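You operate a simulated robot arm through the tools that you are given. There is no shell and no other tool.

You run a simulated two-armed robot. Do the job below in one go: nothing can be reset, and whatever is moved stays where it is left.

JOB
Switch the colour meter on and zero it with the white block.
Fine: shut the cover to zero and leave it open after; put the block back on its dark pad.

It is judged by the outcome, as a careful person would: the job done as asked, and still so three seconds after it is handed in. It fails if anything else is knocked over, pushed out of place, dropped, spilled or broken. A push-on lid holds only when it is set on centred and level and pressed home; a screw cap is set on level and turned clockwise until tight.

ROBOT AND FRAMES
Two 7-joint arms with two-finger parallel grippers on one trunk that stands fixed in place. Base frame: the origin is at the foot of the trunk, x ahead of it, y to its left, z up; the work surface is at about z = 760. Units: mm, degrees, N and s.
The left shoulder is at [110, 169, 1405], the right one opposite. With the tool pointing down near the work surface each hand reaches from about 400 to 720 mm from the base axis, measured 20 degrees to its own side. Payload 1.57 kg a hand.
Tool frame (each hand has its own): the origin (TCP) lies between the finger pads and is the grasp point; the fingertips stand 30 mm ahead of it; z points along the fingers, y is the line along which they close. The gripper opens to 80 mm. The fingers are 17 mm wide and 12 mm thick; the gripper's body (40 by 82 mm) begins 80 mm behind the TCP.
Orientation is told as [roll, pitch, yaw] about the base's x, y, z axes, in that order, counted from this pose: with the fingers straight down and closing along the base's y, the tool's x points along the base's -x, its y along +y and its z along -z.

CONTROLS
- The arms move only by the tool send_rows. It takes "left_deltas", "right_deltas" or both (then of equal length, played together; a hand with none holds still); each is a list of rows, each an object (a shift or turn left out is 0, a gripper value left out holds the last) with "xyz": the shift along the tool's x, y, z in mm, a list of three; "delta_rot": the turn, a rotation vector about the tool's x, y, z in degrees, a list of three; "claw": the opening, from 0 (shut) to 1 (fully open). In form: [{"xyz": [x, y, z], "delta_rot": [rx, ry, rz], "claw": claw}, ...]. A call has 1 to 20 rows; each row is the pose to reach, as a shift and turn from the pose commanded when the call began, along the tool's axes at that moment. Rows are played at 5 a second. More than 50 mm and 8.6 degrees between two rows, or a gripper value outside its range, and nothing of the call is played. Where a pose cannot be reached the arm comes as near as it can. A force on the tool above 40 N (or 10 N above the force at the start of the call, whichever is more), or a blocked arm, ends the call early, and 0.2 s more pass. Each finger travels about 72 mm/s and halts on what it meets, pressing with about 43 N; the grip force reading is that of the motor and also rises with nothing between the fingers. The clock runs only during rows and for 0.2 s after the last one: add rows that repeat a pose to give the fingers time. It gives the time, the measured TCP pose, the force on the tool (base axes), the opening and the grip force at its end, in the units of the frame above (readings bear some noise), with the torque about the TCP (base axes, N m) and any sound that the robot's microphone picked up, and new pictures: "pictures" is both (left out), scene, wrist or none (wrist: the cameras of the hands that moved).
- Cameras (640 x 400 px; columns grow to the right, rows downward): "scene" is now at [152.2, -17.1, 1582.8]; the picture's right is [-0.22, -0.97, 0.00], its down [-0.78, 0.18, -0.61] and it looks along [0.59, -0.14, -0.80] (base axes); focal length 346 px, centre (320, 200). "left" rides on the left gripper at [72, 7, -122] in its tool frame; the picture's right is [-0.09, 1.00, 0.00], its down [-0.84, -0.08, -0.54] and it looks along [-0.54, -0.05, 0.84] (tool axes); focal length 238 px, centre (320, 200). "right" rides on the right gripper at [72, -7, -122] in its tool frame; the picture's right is [0.09, 1.00, 0.00], its down [-0.84, 0.08, -0.54] and it looks along [-0.54, 0.05, 0.84] (tool axes); focal length 238 px, centre (320, 200). There is no depth. A picture from a camera that has moved, and an enlarged one, comes with that camera's place and axes in the base frame and with its lens.
- raise_lower(by): slides the trunk up (or, below 0, down) by that many mm; the arms and the scene camera ride with it, the base frame stays. It gives what a move gives, with no picture.
- aim_head(pan, tilt): turns the head with the scene camera to pan (to the left, within 86 degrees either way) and tilt (down, from -29 to 69), counted from straight ahead of the robot. It gives what a move gives, and a new picture of the scene camera.
- enlarge(camera, box): a new picture of the part [left, top, right, bottom] of that camera's present view, enlarged. No time passes.
- finish_job(): hands the job in; it is judged then, once.

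Nothing tells you positions but the pictures and the camera data. Unless the task says otherwise, let go and move clear before handing in.

The tools are called after ">>>" as a command line: name --argument value ..., lists and objects as JSON in quotes. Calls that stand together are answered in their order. send_rows: Moves the arms, as the interface text tells. Its arguments: {"type":"object","properties":{"left_deltas":{"type":"array","items":{"type":"object","properties":{"xyz":{"type":"array","items":{"type":"number"}},"delta_rot":{"type":"array","items":{"type":"number"}},"claw":{"type":"number"}}}},"right_deltas":{"type":"array","items":{"type":"object","properties":{"xyz":{"type":"array","items":{"type":"number"}},"delta_rot":{"type":"array","items":{"type":"number"}},"claw":{"type":"number"}}}},"pictures":{"type":"string","enum":["both","scene","wrist","none"]}},"required":[]} The other tools are called the same way: raise_lower (by) moves the trunk up or down; aim_head (pan, tilt) turns the head that bears the scene camera; enlarge (camera, box) takes an enlarged picture of a part of a camera's view; finish_job () hands the job in.

At the start:

```text
clock: 0.0
left_position: [674.1, 228.7, 1125.7]
left_orientation: [0.0, 0.0, 0.0]
left_wrist_force: [-0.6, 0.0, -0.2]
left_moment: [0.01, 0.01, 0.02]
left_opening: 79.8
left_grip_force: 0.1
right_position: [627.3, -334.8, 1153.0]
right_orientation: [0.1, -0.2, -0.1]
right_wrist_force: [0.5, 0.3, 0.3]
right_moment: [0.03, 0.04, 0.01]
right_opening: 80.1
right_grip_force: 0.0
trunk travel left (down, up): [-719.0, 171.0]
head pan, tilt (commanded): [-12.9, 52.7]
```

scene: 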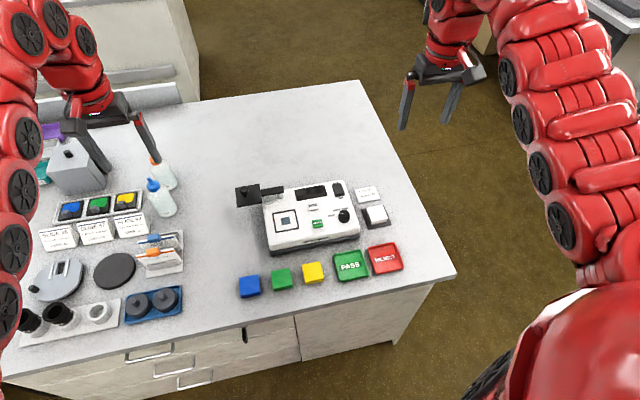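
right: 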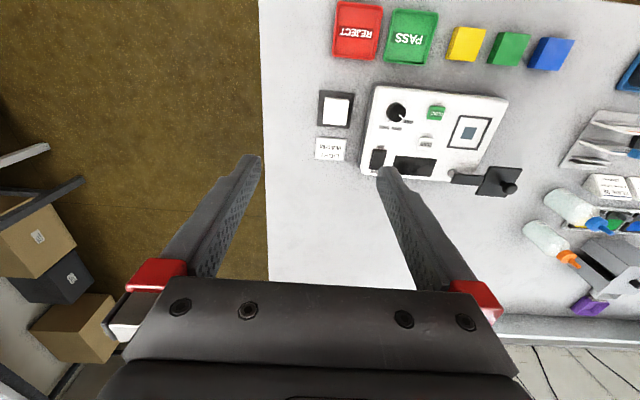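
left: 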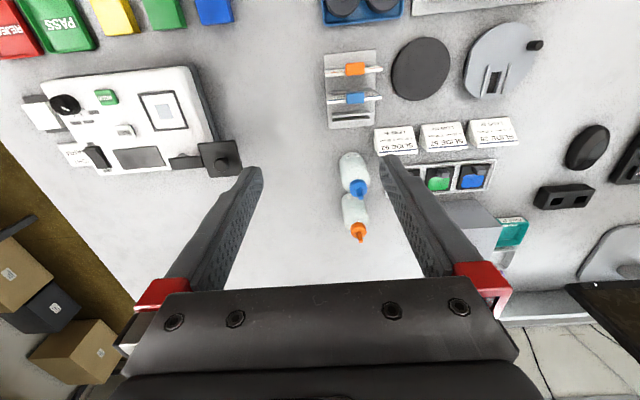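

I see the white colour meter in the middle of the bench with its hinged cover open to the left, and the white block on its dark pad to its right. I'll look closer before moving anything.

>>> enlarge --camera "scene" --box '[220, 160, 420, 285]'

>>> enlarge --camera "right" --box '[300, 70, 540, 220]'

>>> enlarge --camera "left" --box '[0, 50, 250, 206]'

```text
3.20 times, centred on (320, 222) of scene
camera zoom: at [152.2, -17.1, 1582.8], right [-0.22, -0.97, 0.0], down [-0.78, 0.18, -0.61], along [0.59, -0.14, -0.8], focal length 1106 px, centre (320, 128)
```

zoom: 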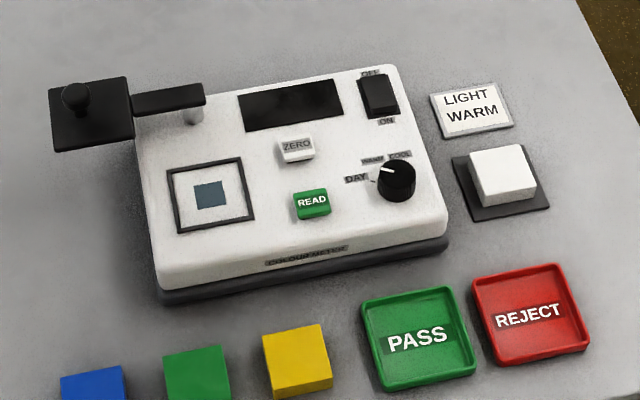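

```text
2.67 times, centred on (420, 145) of right
camera zoom: at [556.2, -340.7, 1276.0], right [-0.09, 1.0, 0.0], down [0.83, 0.08, 0.54], along [0.54, 0.05, -0.84], focal length 636 px, centre (53, 347)
```

zoom: 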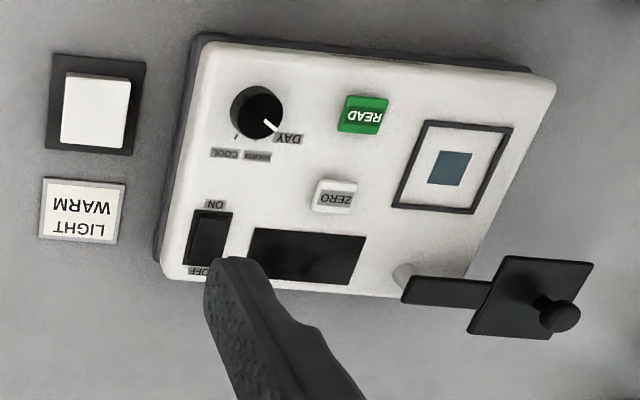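

```text
2.56 times, centred on (125, 128) of left
camera zoom: at [602.1, 235.2, 1249.0], right [0.09, 1.0, 0.0], down [0.84, -0.08, 0.54], along [0.54, -0.05, -0.84], focal length 610 px, centre (819, 384)
```

zoom: 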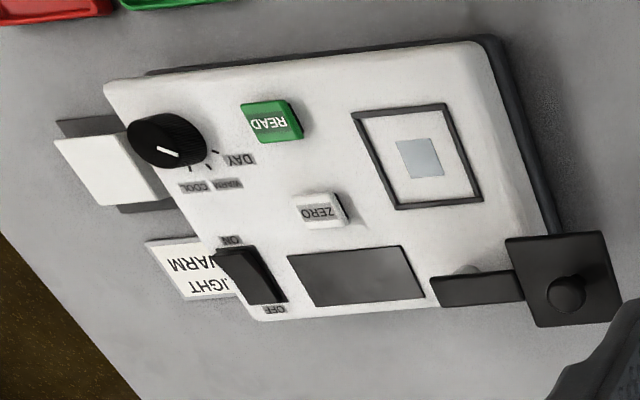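

The meter sits roughly square to the base axes. I put the port near [671, -42, 821], ZERO near [696, -121, 827], the rocker near [739, -205, 823], and the block pad near [664, -300]. The cover pivot post is near [759, -41] and the cover knob near [757, 52, 870]. I'll lower the trunk so the arms can reach the far side better.

>>> raise_lower --by -150

>>> aim_head --pan -10 --tilt 47

```text
clock: 1.8
left_position: [672.6, 228.4, 976.4]
left_orientation: [0.0, 0.0, 0.1]
left_wrist_force: [-0.4, -0.3, -0.4]
left_moment: [0.04, -0.01, -0.01]
left_opening: 80.1
left_grip_force: 0.1
right_position: [628.4, -334.0, 1003.4]
right_orientation: [0.1, -0.1, 0.0]
right_wrist_force: [0.5, -0.6, -0.8]
right_moment: [-0.01, -0.03, 0.0]
right_opening: 80.2
right_grip_force: 0.0
trunk travel left (down, up): [-569.0, 321.0]
head pan, tilt (commanded): [-12.9, 52.7]
```

```text
clock: 2.4
left_position: [673.2, 228.6, 976.8]
left_orientation: [0.1, -0.1, 0.0]
left_wrist_force: [-0.5, -0.1, 0.4]
left_moment: [0.01, -0.01, -0.04]
left_opening: 80.3
left_grip_force: 0.1
right_position: [629.0, -334.7, 1003.2]
right_orientation: [0.1, -0.2, 0.0]
right_wrist_force: [-0.3, 0.5, 0.2]
right_moment: [0.0, 0.01, -0.01]
right_opening: 80.0
right_grip_force: 0.0
trunk travel left (down, up): [-569.0, 321.0]
head pan, tilt (commanded): [-10.0, 47.0]
camera scene: at [158.2, -14.3, 1440.5], right [-0.17, -0.98, 0.0], down [-0.72, 0.13, -0.68], along [0.67, -0.12, -0.73], focal length 346 px, centre (320, 200)
```

scene: 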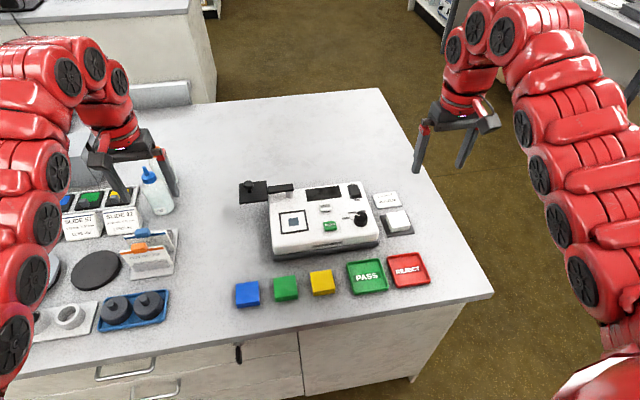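

The lowered view agrees with my estimates. Next I'll bring the right hand, fingers closed, above the power rocker to locate it more closely.

>>> send_rows --right_deltas '[{"xyz": [-15, 32, 0], "claw": 0}, {"xyz": [-30, 65, 0], "claw": 0}, {"xyz": [-45, 98, 20], "claw": 0}, {"xyz": [-61, 130, 43], "claw": 0}, {"xyz": [-61, 130, 43], "claw": 0}]' --pictures "both"

```text
clock: 3.6
left_position: [673.6, 228.8, 976.3]
left_orientation: [0.0, 0.0, 0.0]
left_wrist_force: [-1.1, -0.5, 0.5]
left_moment: [0.02, -0.01, 0.01]
left_opening: 80.0
left_grip_force: 0.0
right_position: [688.8, -204.5, 962.3]
right_orientation: [0.1, -0.3, -0.1]
right_wrist_force: [-0.1, -0.2, 0.3]
right_moment: [0.01, 0.01, -0.03]
right_opening: 0.2
right_grip_force: 21.2
trunk travel left (down, up): [-569.0, 321.0]
head pan, tilt (commanded): [-10.0, 47.0]
camera scene: at [157.5, -15.2, 1440.6], right [-0.17, -0.98, 0.0], down [-0.72, 0.13, -0.68], along [0.67, -0.12, -0.73], focal length 346 px, centre (320, 200)
camera right: at [617.0, -209.2, 1083.9], right [-0.09, 1.0, 0.0], down [0.83, 0.08, 0.55], along [0.54, 0.05, -0.84], focal length 238 px, centre (320, 200)
```

scene: 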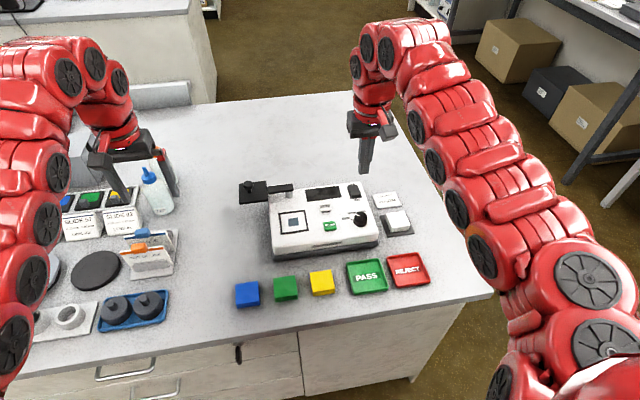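
right: 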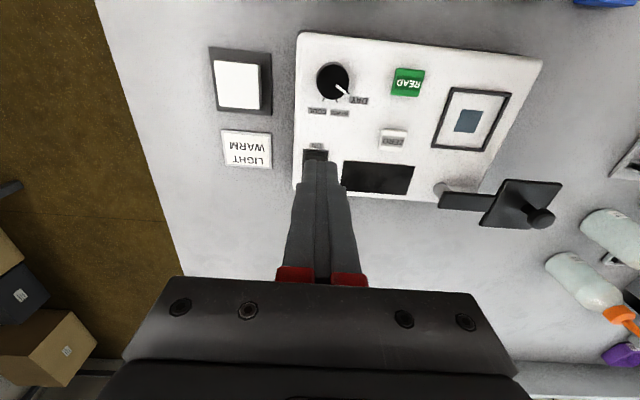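

>>> enlarge --camera "right" --box '[200, 20, 560, 245]'

>>> enlarge --camera "scene" --box '[230, 130, 430, 255]'

```text
1.78 times, centred on (380, 132) of right
camera zoom: at [617.0, -209.2, 1083.9], right [-0.09, 1.0, 0.0], down [0.83, 0.08, 0.55], along [0.54, 0.05, -0.84], focal length 424 px, centre (213, 320)
```

zoom: 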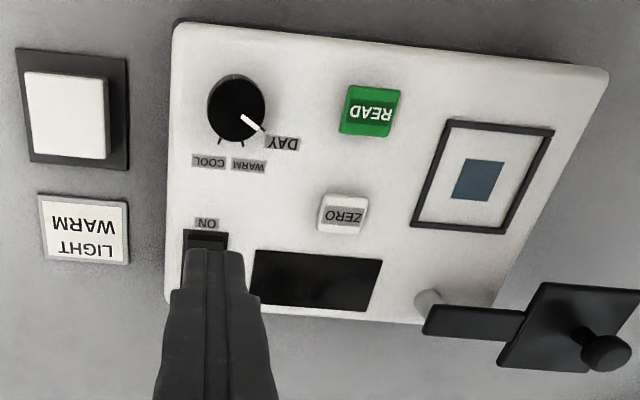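

```text
3.20 times, centred on (330, 192) of scene
camera zoom: at [157.5, -15.2, 1440.6], right [-0.17, -0.98, 0.0], down [-0.72, 0.13, -0.68], along [0.67, -0.12, -0.73], focal length 1106 px, centre (288, 224)
```

zoom: 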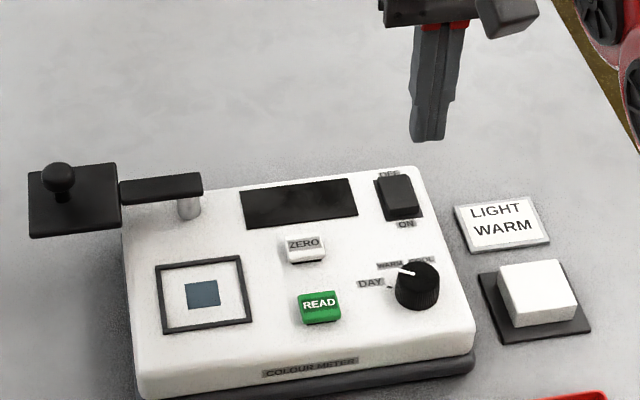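

The rocker spans about x 721–761, with its centre near y -205 and ON at the near end. I'll place the closed fingertips above the near half, at x ≈ 730.

>>> send_rows --right_deltas '[{"xyz": [-20, 0, 20]}, {"xyz": [-41, -0.5, 50]}, {"xyz": [-41, -0.5, 82]}, {"xyz": [-41, -0.5, 82]}]' --pictures "both"

>>> enlarge --camera "scene" --box '[310, 140, 410, 202]'

```text
clock: 4.6
left_position: [674.8, 229.7, 976.4]
left_orientation: [0.1, 0.0, 0.0]
left_wrist_force: [0.0, 0.4, 1.2]
left_moment: [0.01, -0.01, 0.0]
left_opening: 80.2
left_grip_force: 0.1
right_position: [729.5, -204.9, 877.9]
right_orientation: [-0.1, -0.2, 0.0]
right_wrist_force: [0.9, 0.7, -0.4]
right_moment: [-0.03, -0.01, 0.03]
right_opening: 0.1
right_grip_force: 21.4
right hand out of reach, approached as far as the arm can: row 2, 3
trunk travel left (down, up): [-569.0, 321.0]
head pan, tilt (commanded): [-10.0, 47.0]
camera scene: at [158.5, -13.8, 1440.5], right [-0.17, -0.98, 0.0], down [-0.72, 0.13, -0.68], along [0.67, -0.12, -0.73], focal length 346 px, centre (320, 200)
camera right: at [657.4, -211.4, 1001.0], right [-0.09, 1.0, 0.0], down [0.83, 0.08, 0.55], along [0.54, 0.05, -0.84], focal length 238 px, centre (320, 200)
```

scene: 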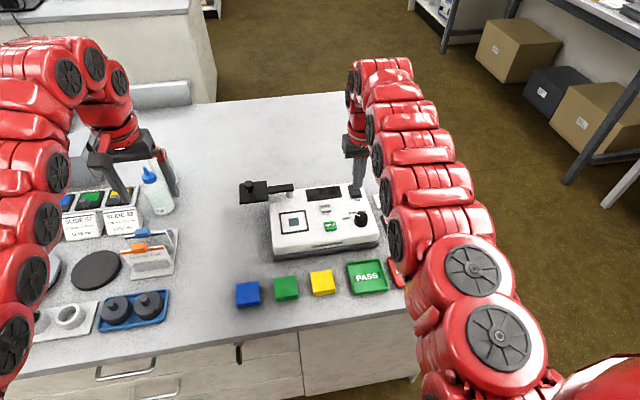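
right: 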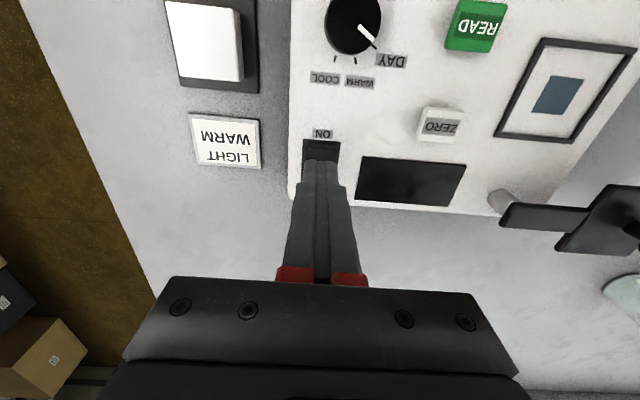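

```text
6.40 times, centred on (360, 171) of scene
camera zoom: at [158.5, -13.8, 1440.5], right [-0.17, -0.98, 0.0], down [-0.72, 0.13, -0.68], along [0.67, -0.12, -0.73], focal length 2212 px, centre (64, 386)
```

zoom: 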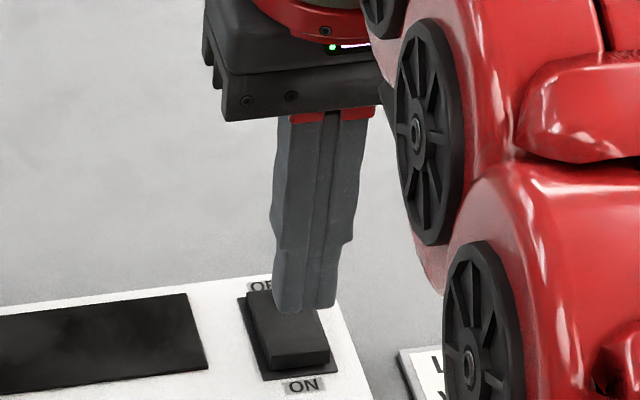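

The fingertips are over the rocker's ON half, about 15–20 mm above it. I'll press straight down in small steps and watch the force and sound.

>>> send_rows --right_deltas '[{"xyz": [0, 0, 4]}, {"xyz": [0, 0, 8]}, {"xyz": [0, 0, 11]}, {"xyz": [0, 0, 14]}, {"xyz": [0, 0, 16]}, {"xyz": [0, 0, 18]}, {"xyz": [0, 0, 20]}]' --pictures "scene"

>>> enlarge --camera "scene" --box '[290, 150, 390, 212]'

```text
clock: 6.2
left_position: [674.0, 228.3, 976.0]
left_orientation: [0.0, 0.0, 0.0]
left_wrist_force: [-0.9, 0.4, 0.3]
left_moment: [0.0, 0.01, -0.01]
left_opening: 79.8
left_grip_force: 0.0
right_position: [729.9, -205.4, 858.1]
right_orientation: [0.1, -0.3, 0.1]
right_wrist_force: [0.6, -0.5, 1.5]
right_moment: [0.04, -0.03, 0.0]
right_opening: 0.0
right_grip_force: 21.0
right hand out of reach, approached as far as the arm can: row 2, 3
trunk travel left (down, up): [-569.0, 321.0]
head pan, tilt (commanded): [-10.0, 47.0]
camera scene: at [158.1, -14.2, 1440.5], right [-0.17, -0.98, 0.0], down [-0.72, 0.13, -0.68], along [0.67, -0.12, -0.73], focal length 346 px, centre (320, 200)
```

scene: 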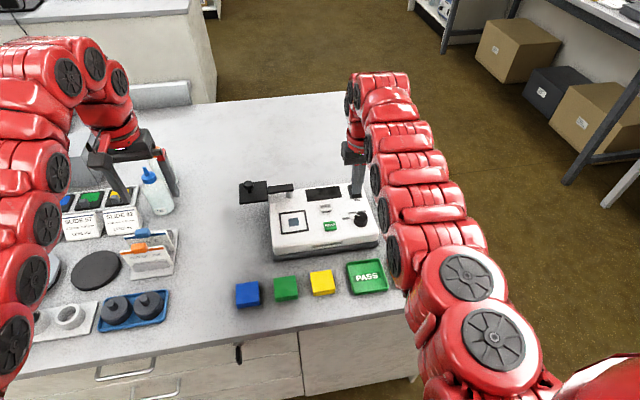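

```text
6.40 times, centred on (340, 181) of scene
camera zoom: at [158.1, -14.2, 1440.5], right [-0.17, -0.98, 0.0], down [-0.72, 0.13, -0.68], along [0.67, -0.12, -0.73], focal length 2212 px, centre (192, 322)
```

zoom: 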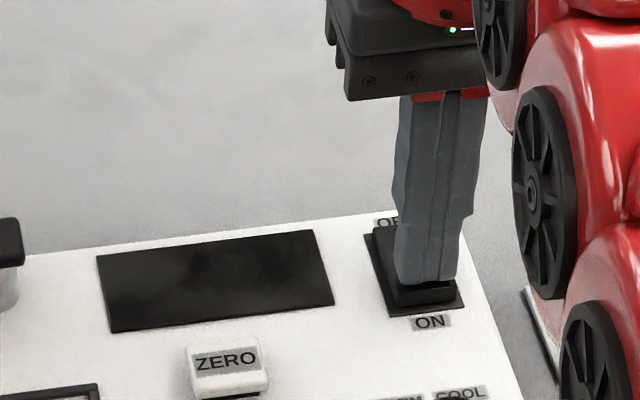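

The fingertips are just touching the near end of the rocker. I'll carry on down in small steps.

>>> send_rows --right_deltas '[{"xyz": [0, 0, 2]}, {"xyz": [0, 0, 4]}, {"xyz": [0, 0, 6]}, {"xyz": [0, 0, 8]}]' --pictures "scene"

>>> enlarge --camera "scene" --box '[290, 150, 390, 212]'

```text
clock: 7.2
left_position: [670.5, 230.0, 977.7]
left_orientation: [0.0, -0.3, -0.1]
left_wrist_force: [-0.5, 0.6, -0.7]
left_moment: [0.02, -0.03, 0.0]
left_opening: 79.8
left_grip_force: 0.0
right_position: [729.7, -204.7, 855.9]
right_orientation: [0.0, -0.6, 0.0]
right_wrist_force: [3.9, -1.2, 33.0]
right_moment: [-0.02, -0.42, 0.13]
right_opening: 0.0
right_grip_force: 21.0
trunk travel left (down, up): [-569.0, 321.0]
head pan, tilt (commanded): [-10.0, 47.0]
camera scene: at [154.2, -13.2, 1441.5], right [-0.17, -0.98, 0.0], down [-0.72, 0.13, -0.68], along [0.67, -0.12, -0.73], focal length 346 px, centre (320, 200)
```

scene: 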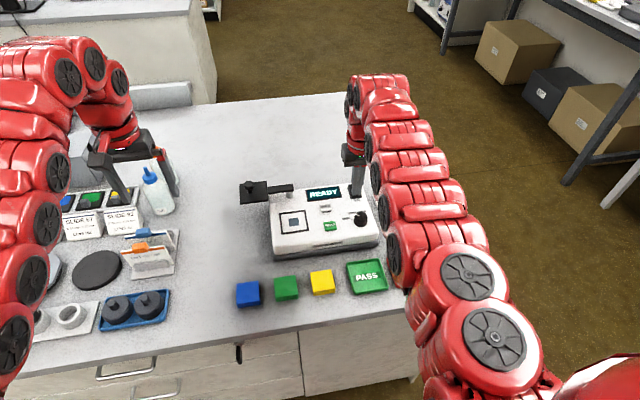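

```text
6.40 times, centred on (340, 181) of scene
camera zoom: at [154.2, -13.2, 1441.5], right [-0.17, -0.98, 0.0], down [-0.72, 0.13, -0.68], along [0.67, -0.12, -0.73], focal length 2212 px, centre (192, 322)
```

zoom: 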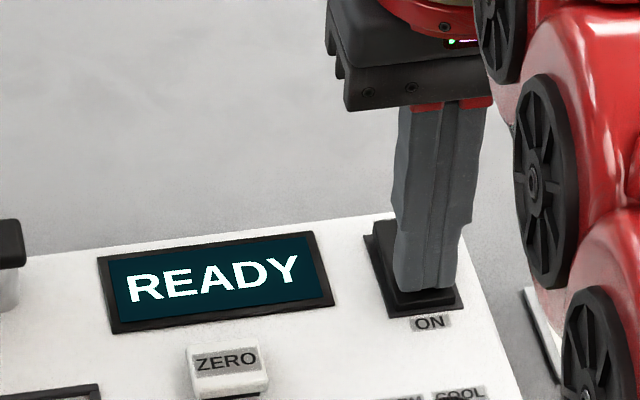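

The display lights up with READY, so the meter is on. I'll lift off and bring the right hand above the white block with the gripper open.

>>> send_rows --right_deltas '[{"xyz": [0, 0, -10]}, {"xyz": [0, 0, -45]}, {"xyz": [0, 0, -70]}, {"xyz": [25, -32, -80]}, {"xyz": [48, -64, -80], "claw": 0.5}, {"xyz": [66, -95, -70], "claw": 0.85}, {"xyz": [66, -95, -60], "claw": 0.85}, {"xyz": [66, -95, -60], "claw": 0.85}]' --pictures "both"

>>> enlarge --camera "scene" --box '[230, 130, 430, 255]'

>>> enlarge --camera "right" --box '[220, 60, 420, 185]'

```text
clock: 9.0
left_position: [674.1, 229.6, 974.7]
left_orientation: [0.0, 0.0, -0.1]
left_wrist_force: [-0.1, -0.4, -0.7]
left_moment: [0.03, -0.02, -0.02]
left_opening: 79.9
left_grip_force: 0.1
right_position: [664.1, -301.5, 911.5]
right_orientation: [0.1, -0.1, -0.1]
right_wrist_force: [0.5, -1.0, 0.1]
right_moment: [-0.01, -0.02, -0.01]
right_opening: 67.9
right_grip_force: 0.1
right hand out of reach, approached as far as the arm can: row 2, 3
trunk travel left (down, up): [-569.0, 321.0]
head pan, tilt (commanded): [-10.0, 47.0]
camera scene: at [158.1, -14.7, 1440.5], right [-0.17, -0.98, 0.0], down [-0.72, 0.13, -0.68], along [0.67, -0.12, -0.73], focal length 346 px, centre (320, 200)
camera right: at [591.4, -306.7, 1034.3], right [-0.09, 1.0, 0.0], down [0.83, 0.08, 0.55], along [0.54, 0.05, -0.84], focal length 238 px, centre (320, 200)
```

scene: 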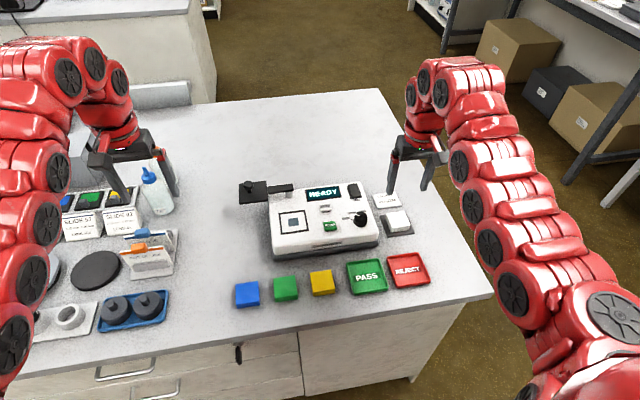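
right: 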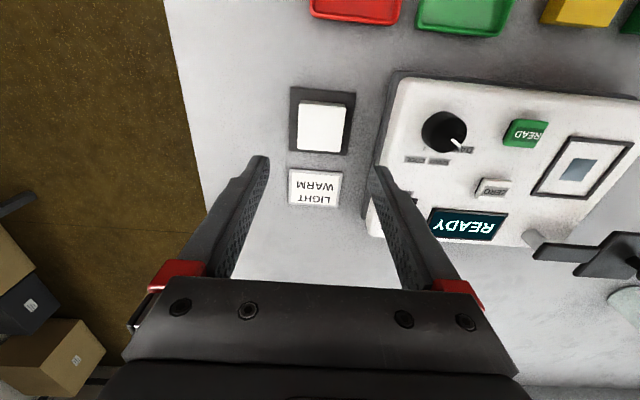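

```text
3.20 times, centred on (330, 192) of scene
camera zoom: at [158.1, -14.7, 1440.5], right [-0.17, -0.98, 0.0], down [-0.72, 0.13, -0.68], along [0.67, -0.12, -0.73], focal length 1106 px, centre (288, 224)
```

zoom: 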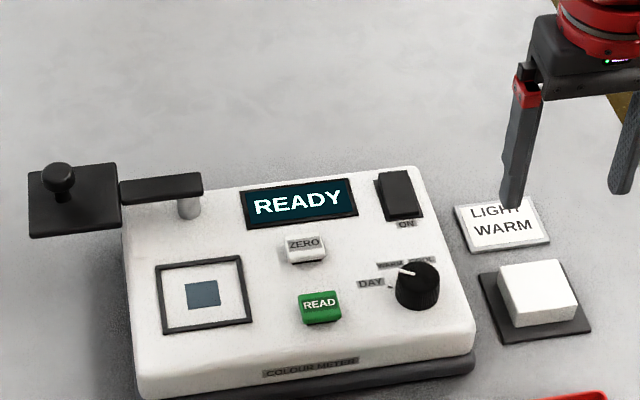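

```text
3.20 times, centred on (320, 122) of right
camera zoom: at [591.4, -306.7, 1034.3], right [-0.09, 1.0, 0.0], down [0.83, 0.08, 0.55], along [0.54, 0.05, -0.84], focal length 763 px, centre (320, 448)
```

zoom: 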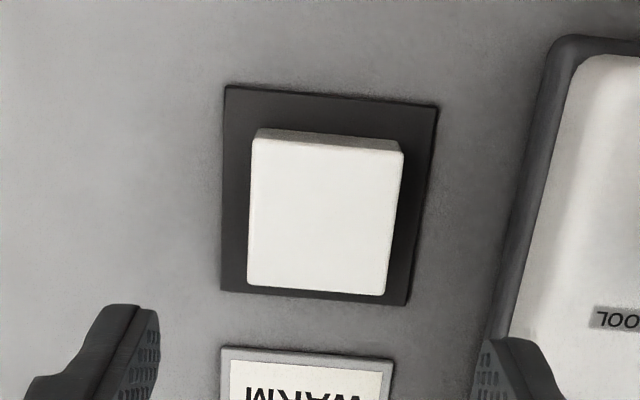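

The block is about 48 mm square, centred at [665, -299.5], with its top near z 781. I'll descend until the fingertips are around z 767 and then grip it.

>>> send_rows --right_deltas '[{"xyz": [-0.5, 0.5, 30]}, {"xyz": [-0.5, 0.5, 60]}, {"xyz": [-0.5, 0.5, 85]}, {"xyz": [-0.5, 0.5, 100]}, {"xyz": [-0.5, 0.5, 108]}, {"xyz": [-0.5, 0.5, 112]}, {"xyz": [-0.5, 0.5, 112]}]' --pictures "both"

>>> enlarge --camera "right" --box '[220, 80, 420, 205]'

>>> enlarge --camera "scene" --box '[340, 170, 440, 232]'

```text
clock: 10.6
left_position: [673.6, 228.4, 975.8]
left_orientation: [0.0, 0.0, -0.1]
left_wrist_force: [0.3, 0.2, 0.2]
left_moment: [0.01, 0.0, -0.01]
left_opening: 80.0
left_grip_force: 0.0
right_position: [666.4, -299.1, 798.4]
right_orientation: [0.1, -0.2, 0.0]
right_wrist_force: [0.2, 0.4, 0.3]
right_moment: [-0.01, -0.01, -0.03]
right_opening: 68.1
right_grip_force: 0.0
trunk travel left (down, up): [-569.0, 321.0]
head pan, tilt (commanded): [-10.0, 47.0]
camera scene: at [158.1, -14.3, 1440.5], right [-0.17, -0.98, 0.0], down [-0.72, 0.13, -0.68], along [0.67, -0.12, -0.73], focal length 346 px, centre (320, 200)
camera right: at [594.2, -305.7, 920.9], right [-0.09, 1.0, 0.0], down [0.83, 0.08, 0.55], along [0.54, 0.05, -0.84], focal length 238 px, centre (320, 200)
```

scene: 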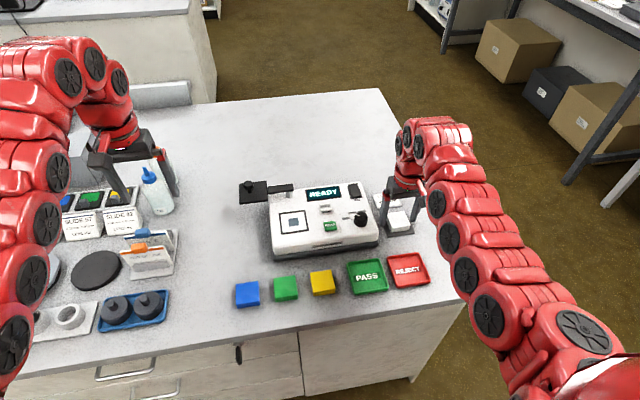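
right: 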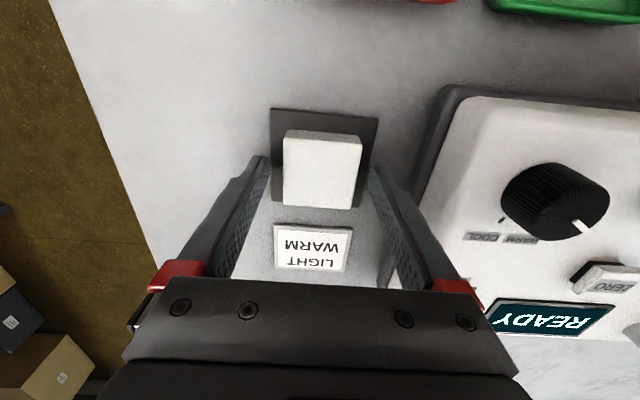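

```text
3.20 times, centred on (320, 142) of right
camera zoom: at [594.2, -305.7, 920.9], right [-0.09, 1.0, 0.0], down [0.83, 0.08, 0.55], along [0.54, 0.05, -0.84], focal length 763 px, centre (320, 384)
```

zoom: 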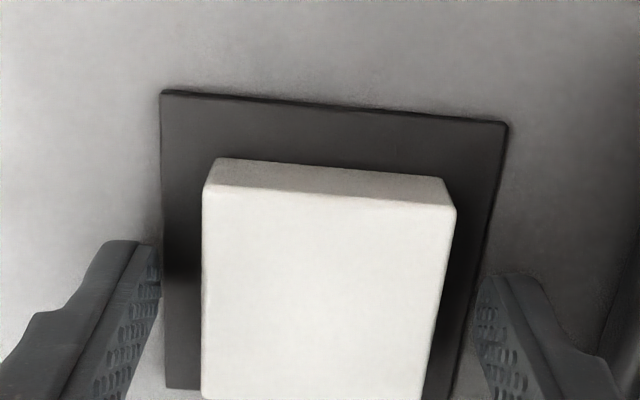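

```text
6.40 times, centred on (390, 201) of scene
camera zoom: at [158.1, -14.3, 1440.5], right [-0.17, -0.98, 0.0], down [-0.72, 0.13, -0.68], along [0.67, -0.12, -0.73], focal length 2212 px, centre (-128, 194)
```

zoom: 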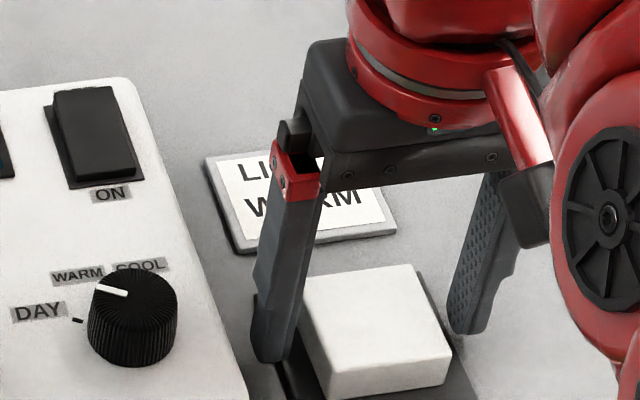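

The fingers straddle the block with good clearance and its top is level, so I'll close on it now.

>>> send_rows --right_deltas '[{"xyz": [0, 0, 0], "claw": 0.65}, {"xyz": [0, 0, 0], "claw": 0.55}, {"xyz": [0, 0, 0], "claw": 0.4}, {"xyz": [0, 0, 0], "claw": 0.4}]' --pictures "wrist"

```text
clock: 11.6
left_position: [673.1, 228.9, 977.3]
left_orientation: [-0.1, 0.0, -0.1]
left_wrist_force: [0.2, 0.8, -0.1]
left_moment: [0.0, -0.01, -0.01]
left_opening: 80.0
left_grip_force: 0.0
right_position: [665.9, -299.9, 797.5]
right_orientation: [0.1, -0.1, 0.0]
right_wrist_force: [0.2, 0.3, 0.0]
right_moment: [-0.03, -0.04, 0.0]
right_opening: 47.1
right_grip_force: 43.6
trunk travel left (down, up): [-569.0, 321.0]
head pan, tilt (commanded): [-10.0, 47.0]
camera right: at [594.2, -305.8, 920.8], right [-0.09, 1.0, 0.0], down [0.84, 0.08, 0.54], along [0.54, 0.05, -0.84], focal length 238 px, centre (320, 200)
```

right: 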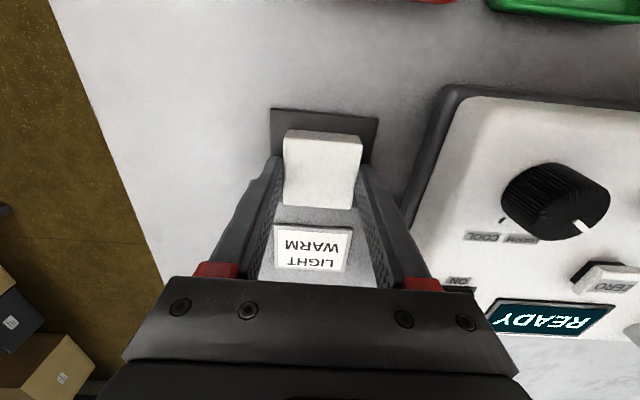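

I have the block at an opening of 47 mm. I'll lift it well clear of the knob and carry it over to hover above the port.

>>> send_rows --right_deltas '[{"xyz": [0, 0, -10]}, {"xyz": [0, 0, -40]}, {"xyz": [0, 0, -80]}, {"xyz": [0, 0, -115]}, {"xyz": [-1, 40, -115]}, {"xyz": [-2, 80, -115]}, {"xyz": [-3, 125, -115]}, {"xyz": [-4, 170, -115]}, {"xyz": [-5, 215, -115]}, {"xyz": [-6, 250, -115]}, {"xyz": [-6, 257.5, -110]}, {"xyz": [-6, 257.5, -100]}, {"xyz": [-6, 257.5, -100]}]' --pictures "both"

>>> enlarge --camera "scene" --box '[230, 130, 390, 230]'

>>> enlarge --camera "right" --box '[200, 70, 440, 220]'

```text
clock: 14.4
left_position: [674.6, 229.3, 976.9]
left_orientation: [0.0, 0.0, -0.1]
left_wrist_force: [0.3, -0.2, 1.1]
left_moment: [0.02, 0.04, 0.0]
left_opening: 79.8
left_grip_force: 0.0
right_position: [670.4, -41.5, 898.8]
right_orientation: [0.1, -0.2, 0.0]
right_wrist_force: [0.5, -0.6, -1.1]
right_moment: [0.02, -0.01, -0.01]
right_opening: 47.0
right_grip_force: 42.9
trunk travel left (down, up): [-569.0, 321.0]
head pan, tilt (commanded): [-10.0, 47.0]
camera scene: at [158.2, -14.2, 1440.5], right [-0.17, -0.98, 0.0], down [-0.72, 0.13, -0.68], along [0.67, -0.12, -0.73], focal length 346 px, centre (320, 200)
camera right: at [598.8, -47.7, 1021.5], right [-0.09, 1.0, 0.0], down [0.83, 0.08, 0.55], along [0.54, 0.05, -0.84], focal length 238 px, centre (320, 200)
```

scene: 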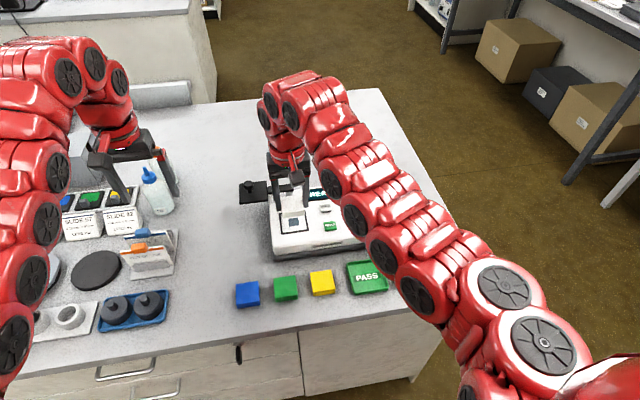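
right: 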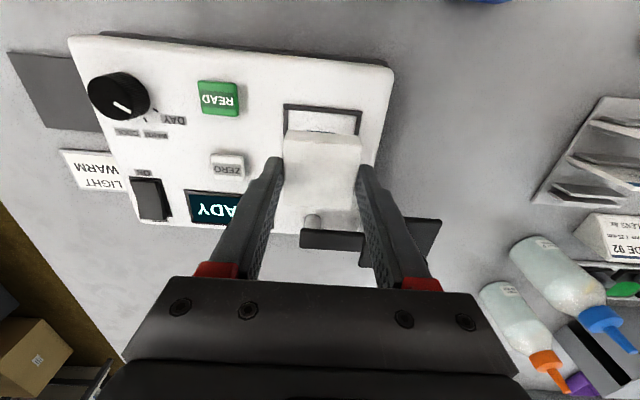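

```text
4.00 times, centred on (310, 180) of scene
camera zoom: at [158.2, -14.2, 1440.5], right [-0.17, -0.98, 0.0], down [-0.72, 0.13, -0.68], along [0.67, -0.12, -0.73], focal length 1382 px, centre (360, 280)
```

zoom: 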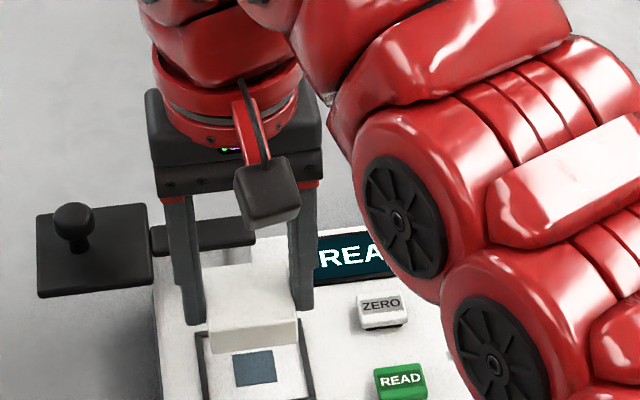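

```text
2.67 times, centred on (320, 145) of right
camera zoom: at [598.8, -47.7, 1021.5], right [-0.09, 1.0, 0.0], down [0.83, 0.08, 0.55], along [0.54, 0.05, -0.84], focal length 636 px, centre (320, 347)
```

zoom: 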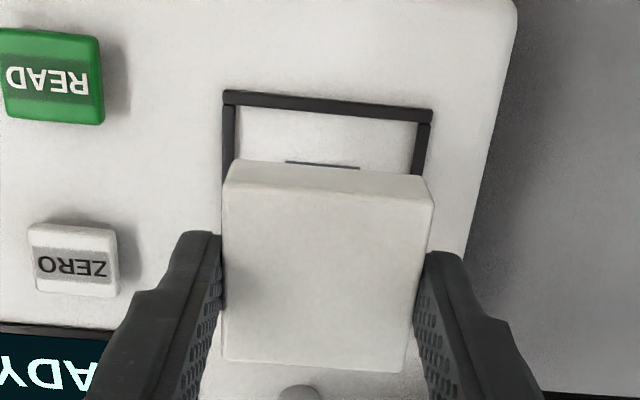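

The block hovers over the port frame and lines up with it. I'll lower it slowly until it touches.

>>> send_rows --right_deltas '[{"xyz": [0, 0, 15]}, {"xyz": [0, 0, 25]}, {"xyz": [0, 0, 32]}, {"xyz": [0, 0, 36]}, {"xyz": [0, 0, 38]}]' --pictures "both"

>>> enlarge --camera "scene" --box '[260, 170, 340, 220]'

>>> enlarge --camera "right" --box '[220, 70, 420, 195]'

```text
clock: 15.6
left_position: [674.2, 228.9, 976.6]
left_orientation: [0.1, 0.1, -0.1]
left_wrist_force: [0.2, 0.0, 0.2]
left_moment: [0.0, -0.02, 0.03]
left_opening: 79.8
left_grip_force: 0.1
right_position: [672.7, -42.0, 861.1]
right_orientation: [0.0, -0.2, -0.1]
right_wrist_force: [-0.7, 0.1, -0.7]
right_moment: [0.04, 0.01, -0.01]
right_opening: 47.3
right_grip_force: 42.9
trunk travel left (down, up): [-569.0, 321.0]
head pan, tilt (commanded): [-10.0, 47.0]
camera scene: at [158.4, -14.2, 1440.5], right [-0.17, -0.98, 0.0], down [-0.72, 0.13, -0.68], along [0.67, -0.12, -0.73], focal length 346 px, centre (320, 200)
camera right: at [600.5, -48.4, 983.8], right [-0.09, 1.0, 0.0], down [0.84, 0.08, 0.54], along [0.54, 0.05, -0.84], focal length 238 px, centre (320, 200)
```

scene: 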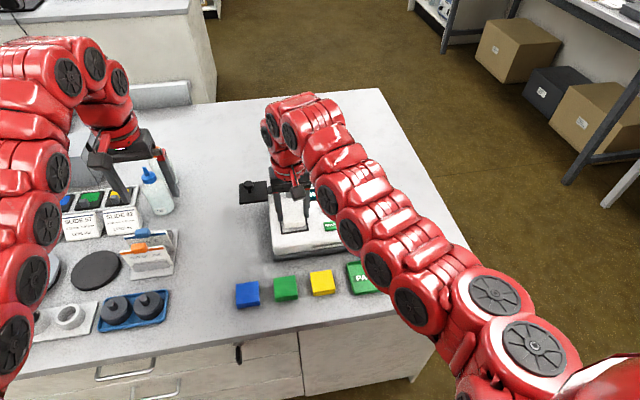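
right: 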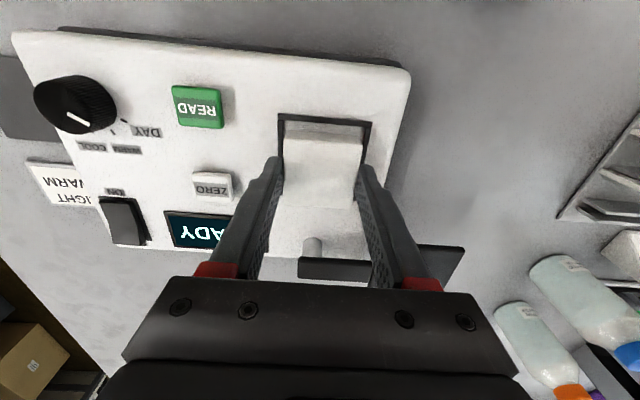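

```text
8.00 times, centred on (300, 195) of scene
camera zoom: at [158.4, -14.2, 1440.5], right [-0.17, -0.98, 0.0], down [-0.72, 0.13, -0.68], along [0.67, -0.12, -0.73], focal length 2765 px, centre (480, 240)
```

zoom: 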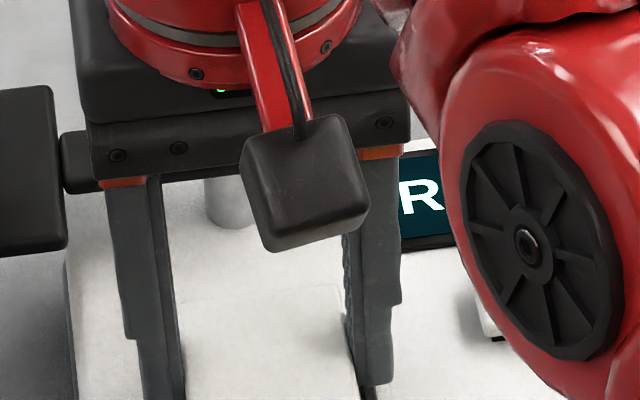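

```text
3.20 times, centred on (320, 132) of right
camera zoom: at [600.5, -48.4, 983.8], right [-0.09, 1.0, 0.0], down [0.84, 0.08, 0.54], along [0.54, 0.05, -0.84], focal length 763 px, centre (320, 416)
```

zoom: 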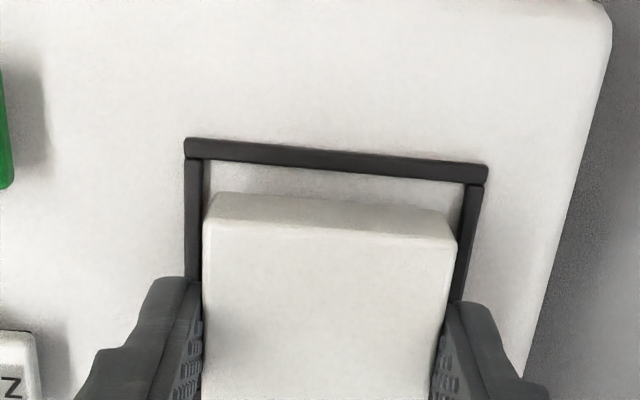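

The block sits inside the frame outline with a few mm to spare all round. I'll shift it 1 mm nearer to centre it and keep lowering in fine steps.

>>> send_rows --right_deltas '[{"xyz": [1, 0, 1]}, {"xyz": [1, 0, 2.5]}, {"xyz": [1, 0, 4]}, {"xyz": [1, 0, 5]}, {"xyz": [1, 0, 5]}]' --pictures "wrist"

>>> enlarge --camera "right" --box '[220, 70, 420, 195]'

```text
clock: 16.8
left_position: [675.2, 228.2, 977.0]
left_orientation: [0.0, 0.0, 0.0]
left_wrist_force: [0.4, -0.6, -0.1]
left_moment: [-0.04, 0.02, -0.02]
left_opening: 79.9
left_grip_force: 0.1
right_position: [669.5, -42.4, 856.0]
right_orientation: [0.1, -0.1, 0.0]
right_wrist_force: [0.0, 0.6, 0.0]
right_moment: [0.0, 0.01, -0.02]
right_opening: 47.1
right_grip_force: 42.5
trunk travel left (down, up): [-569.0, 321.0]
head pan, tilt (commanded): [-10.0, 47.0]
camera right: at [598.3, -47.6, 979.1], right [-0.09, 1.0, 0.0], down [0.83, 0.08, 0.54], along [0.54, 0.05, -0.84], focal length 238 px, centre (320, 200)
```

right: 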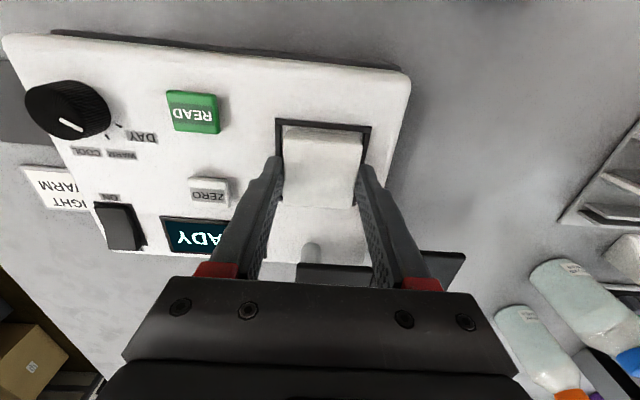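

```text
3.20 times, centred on (320, 132) of right
camera zoom: at [598.3, -47.6, 979.1], right [-0.09, 1.0, 0.0], down [0.83, 0.08, 0.54], along [0.54, 0.05, -0.84], focal length 763 px, centre (320, 416)
```

zoom: 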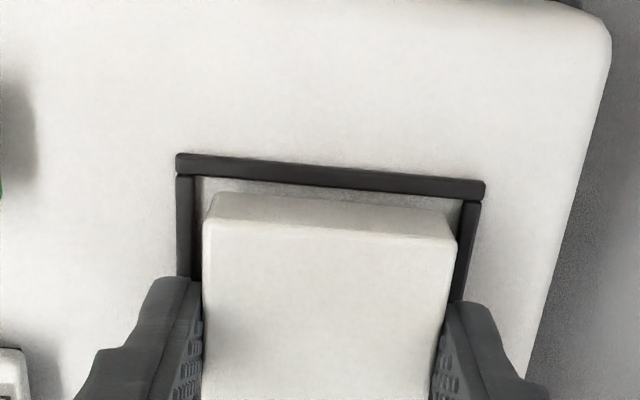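

>>> send_rows --right_deltas '[{"xyz": [0, 0, 1]}, {"xyz": [0, 0, 2]}, {"xyz": [0, 0, 3]}, {"xyz": [0, 0, 3]}]' --pictures "wrist"

>>> enlarge --camera "right" --box '[220, 70, 420, 195]'

```text
clock: 17.8
left_position: [673.3, 228.8, 977.1]
left_orientation: [0.0, 0.1, 0.0]
left_wrist_force: [0.6, -0.6, 0.0]
left_moment: [0.01, -0.01, -0.02]
left_opening: 80.0
left_grip_force: 0.0
right_position: [670.2, -42.5, 852.1]
right_orientation: [0.1, -0.2, 0.0]
right_wrist_force: [-0.5, -0.4, -1.8]
right_moment: [0.0, 0.02, 0.01]
right_opening: 47.2
right_grip_force: 42.9
trunk travel left (down, up): [-569.0, 321.0]
head pan, tilt (commanded): [-10.0, 47.0]
camera right: at [598.7, -48.1, 975.4], right [-0.09, 1.0, 0.0], down [0.83, 0.08, 0.54], along [0.54, 0.05, -0.84], focal length 238 px, centre (320, 200)
```

right: 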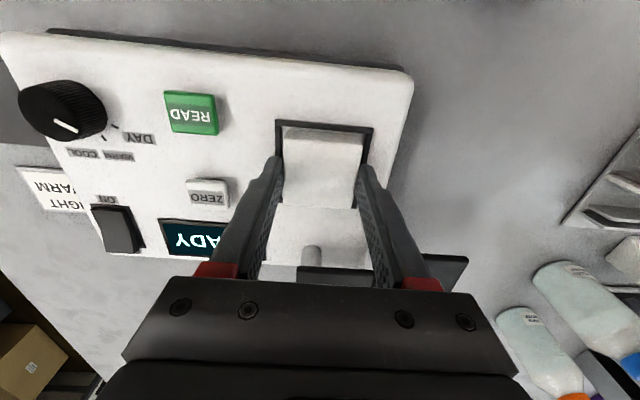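

```text
3.20 times, centred on (320, 132) of right
camera zoom: at [598.7, -48.1, 975.4], right [-0.09, 1.0, 0.0], down [0.83, 0.08, 0.54], along [0.54, 0.05, -0.84], focal length 763 px, centre (320, 416)
```

zoom: 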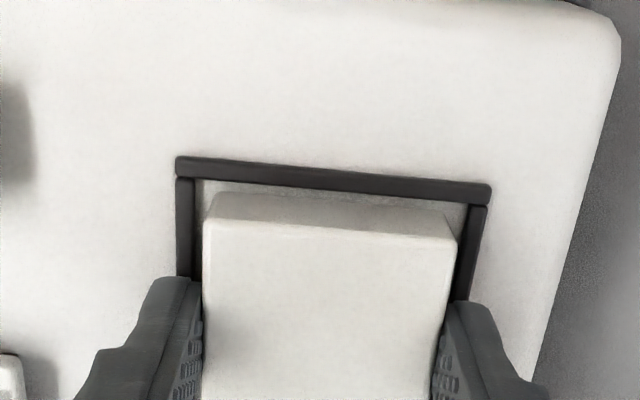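

>>> send_rows --right_deltas '[{"xyz": [0, 0, 1]}, {"xyz": [0, 0, 2]}, {"xyz": [0, 0, 2]}]' --pictures "wrist"

>>> enlarge --camera "right" --box '[220, 70, 420, 195]'

```text
clock: 18.6
left_position: [673.2, 229.1, 976.1]
left_orientation: [0.0, 0.1, 0.0]
left_wrist_force: [-0.3, 0.7, -0.2]
left_moment: [-0.02, -0.02, -0.03]
left_opening: 80.0
left_grip_force: 0.1
right_position: [670.7, -43.0, 852.8]
right_orientation: [0.1, -0.4, -0.1]
right_wrist_force: [1.6, -1.2, 10.7]
right_moment: [-0.14, 0.22, 0.0]
right_opening: 47.2
right_grip_force: 43.4
trunk travel left (down, up): [-569.0, 321.0]
head pan, tilt (commanded): [-10.0, 47.0]
camera right: at [598.5, -48.1, 974.5], right [-0.09, 1.0, 0.0], down [0.83, 0.08, 0.55], along [0.55, 0.05, -0.84], focal length 238 px, centre (320, 200)
```

right: 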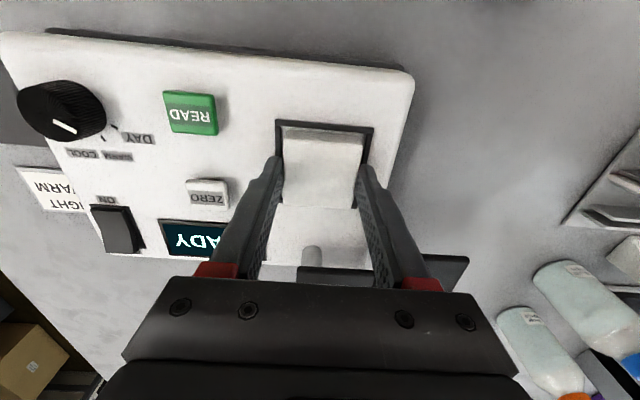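

```text
3.20 times, centred on (320, 132) of right
camera zoom: at [598.5, -48.1, 974.5], right [-0.09, 1.0, 0.0], down [0.83, 0.08, 0.55], along [0.55, 0.05, -0.84], focal length 763 px, centre (320, 416)
```

zoom: 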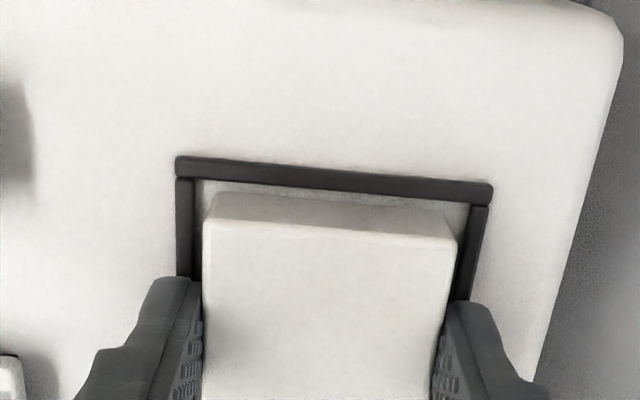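

It's in contact, with about 10 N upward. I'll ease off slightly, open the fingers a little and rise straight up.

>>> send_rows --right_deltas '[{"xyz": [0, 0, -1]}, {"xyz": [0, 0, -1], "claw": 0.65}, {"xyz": [0, 0, -1], "claw": 0.72}, {"xyz": [0, 0, -1], "claw": 0.72}, {"xyz": [0, 0, -10], "claw": 0.72}, {"xyz": [0, 0, -30], "claw": 0.72}, {"xyz": [0, 0, -60], "claw": 0.72}, {"xyz": [0, 0, -80], "claw": 0.72}]' --pictures "both"

>>> enlarge --camera "right" --box '[220, 50, 460, 200]'

```text
clock: 20.4
left_position: [673.0, 228.7, 976.3]
left_orientation: [0.1, 0.0, 0.0]
left_wrist_force: [0.3, -0.1, -1.0]
left_moment: [-0.02, -0.02, 0.0]
left_opening: 79.9
left_grip_force: 0.1
right_position: [668.9, -41.6, 931.0]
right_orientation: [0.2, -0.3, 0.1]
right_wrist_force: [-0.9, 0.3, 0.4]
right_moment: [0.01, 0.03, 0.0]
right_opening: 57.4
right_grip_force: 0.1
trunk travel left (down, up): [-569.0, 321.0]
head pan, tilt (commanded): [-10.0, 47.0]
camera scene: at [158.0, -14.2, 1440.5], right [-0.17, -0.98, 0.0], down [-0.72, 0.13, -0.68], along [0.67, -0.12, -0.73], focal length 346 px, centre (320, 200)
camera right: at [597.3, -48.2, 1053.0], right [-0.09, 1.0, 0.0], down [0.83, 0.08, 0.55], along [0.54, 0.05, -0.84], focal length 238 px, centre (320, 200)
```

scene: 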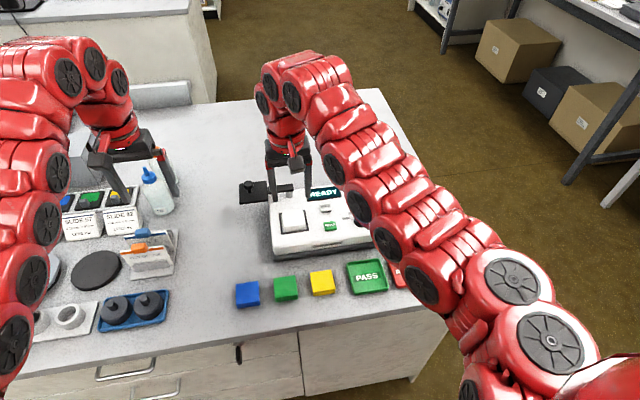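
right: 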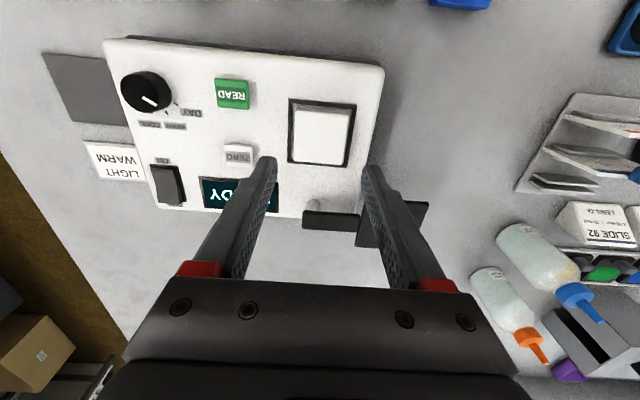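

```text
2.67 times, centred on (340, 125) of right
camera zoom: at [597.3, -48.2, 1053.0], right [-0.09, 1.0, 0.0], down [0.83, 0.08, 0.55], along [0.54, 0.05, -0.84], focal length 636 px, centre (267, 400)
```

zoom: 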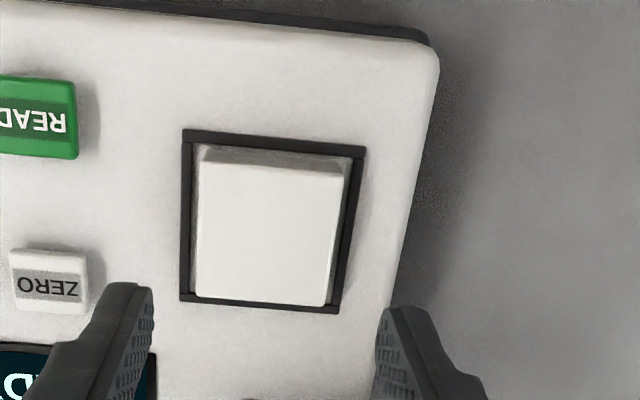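

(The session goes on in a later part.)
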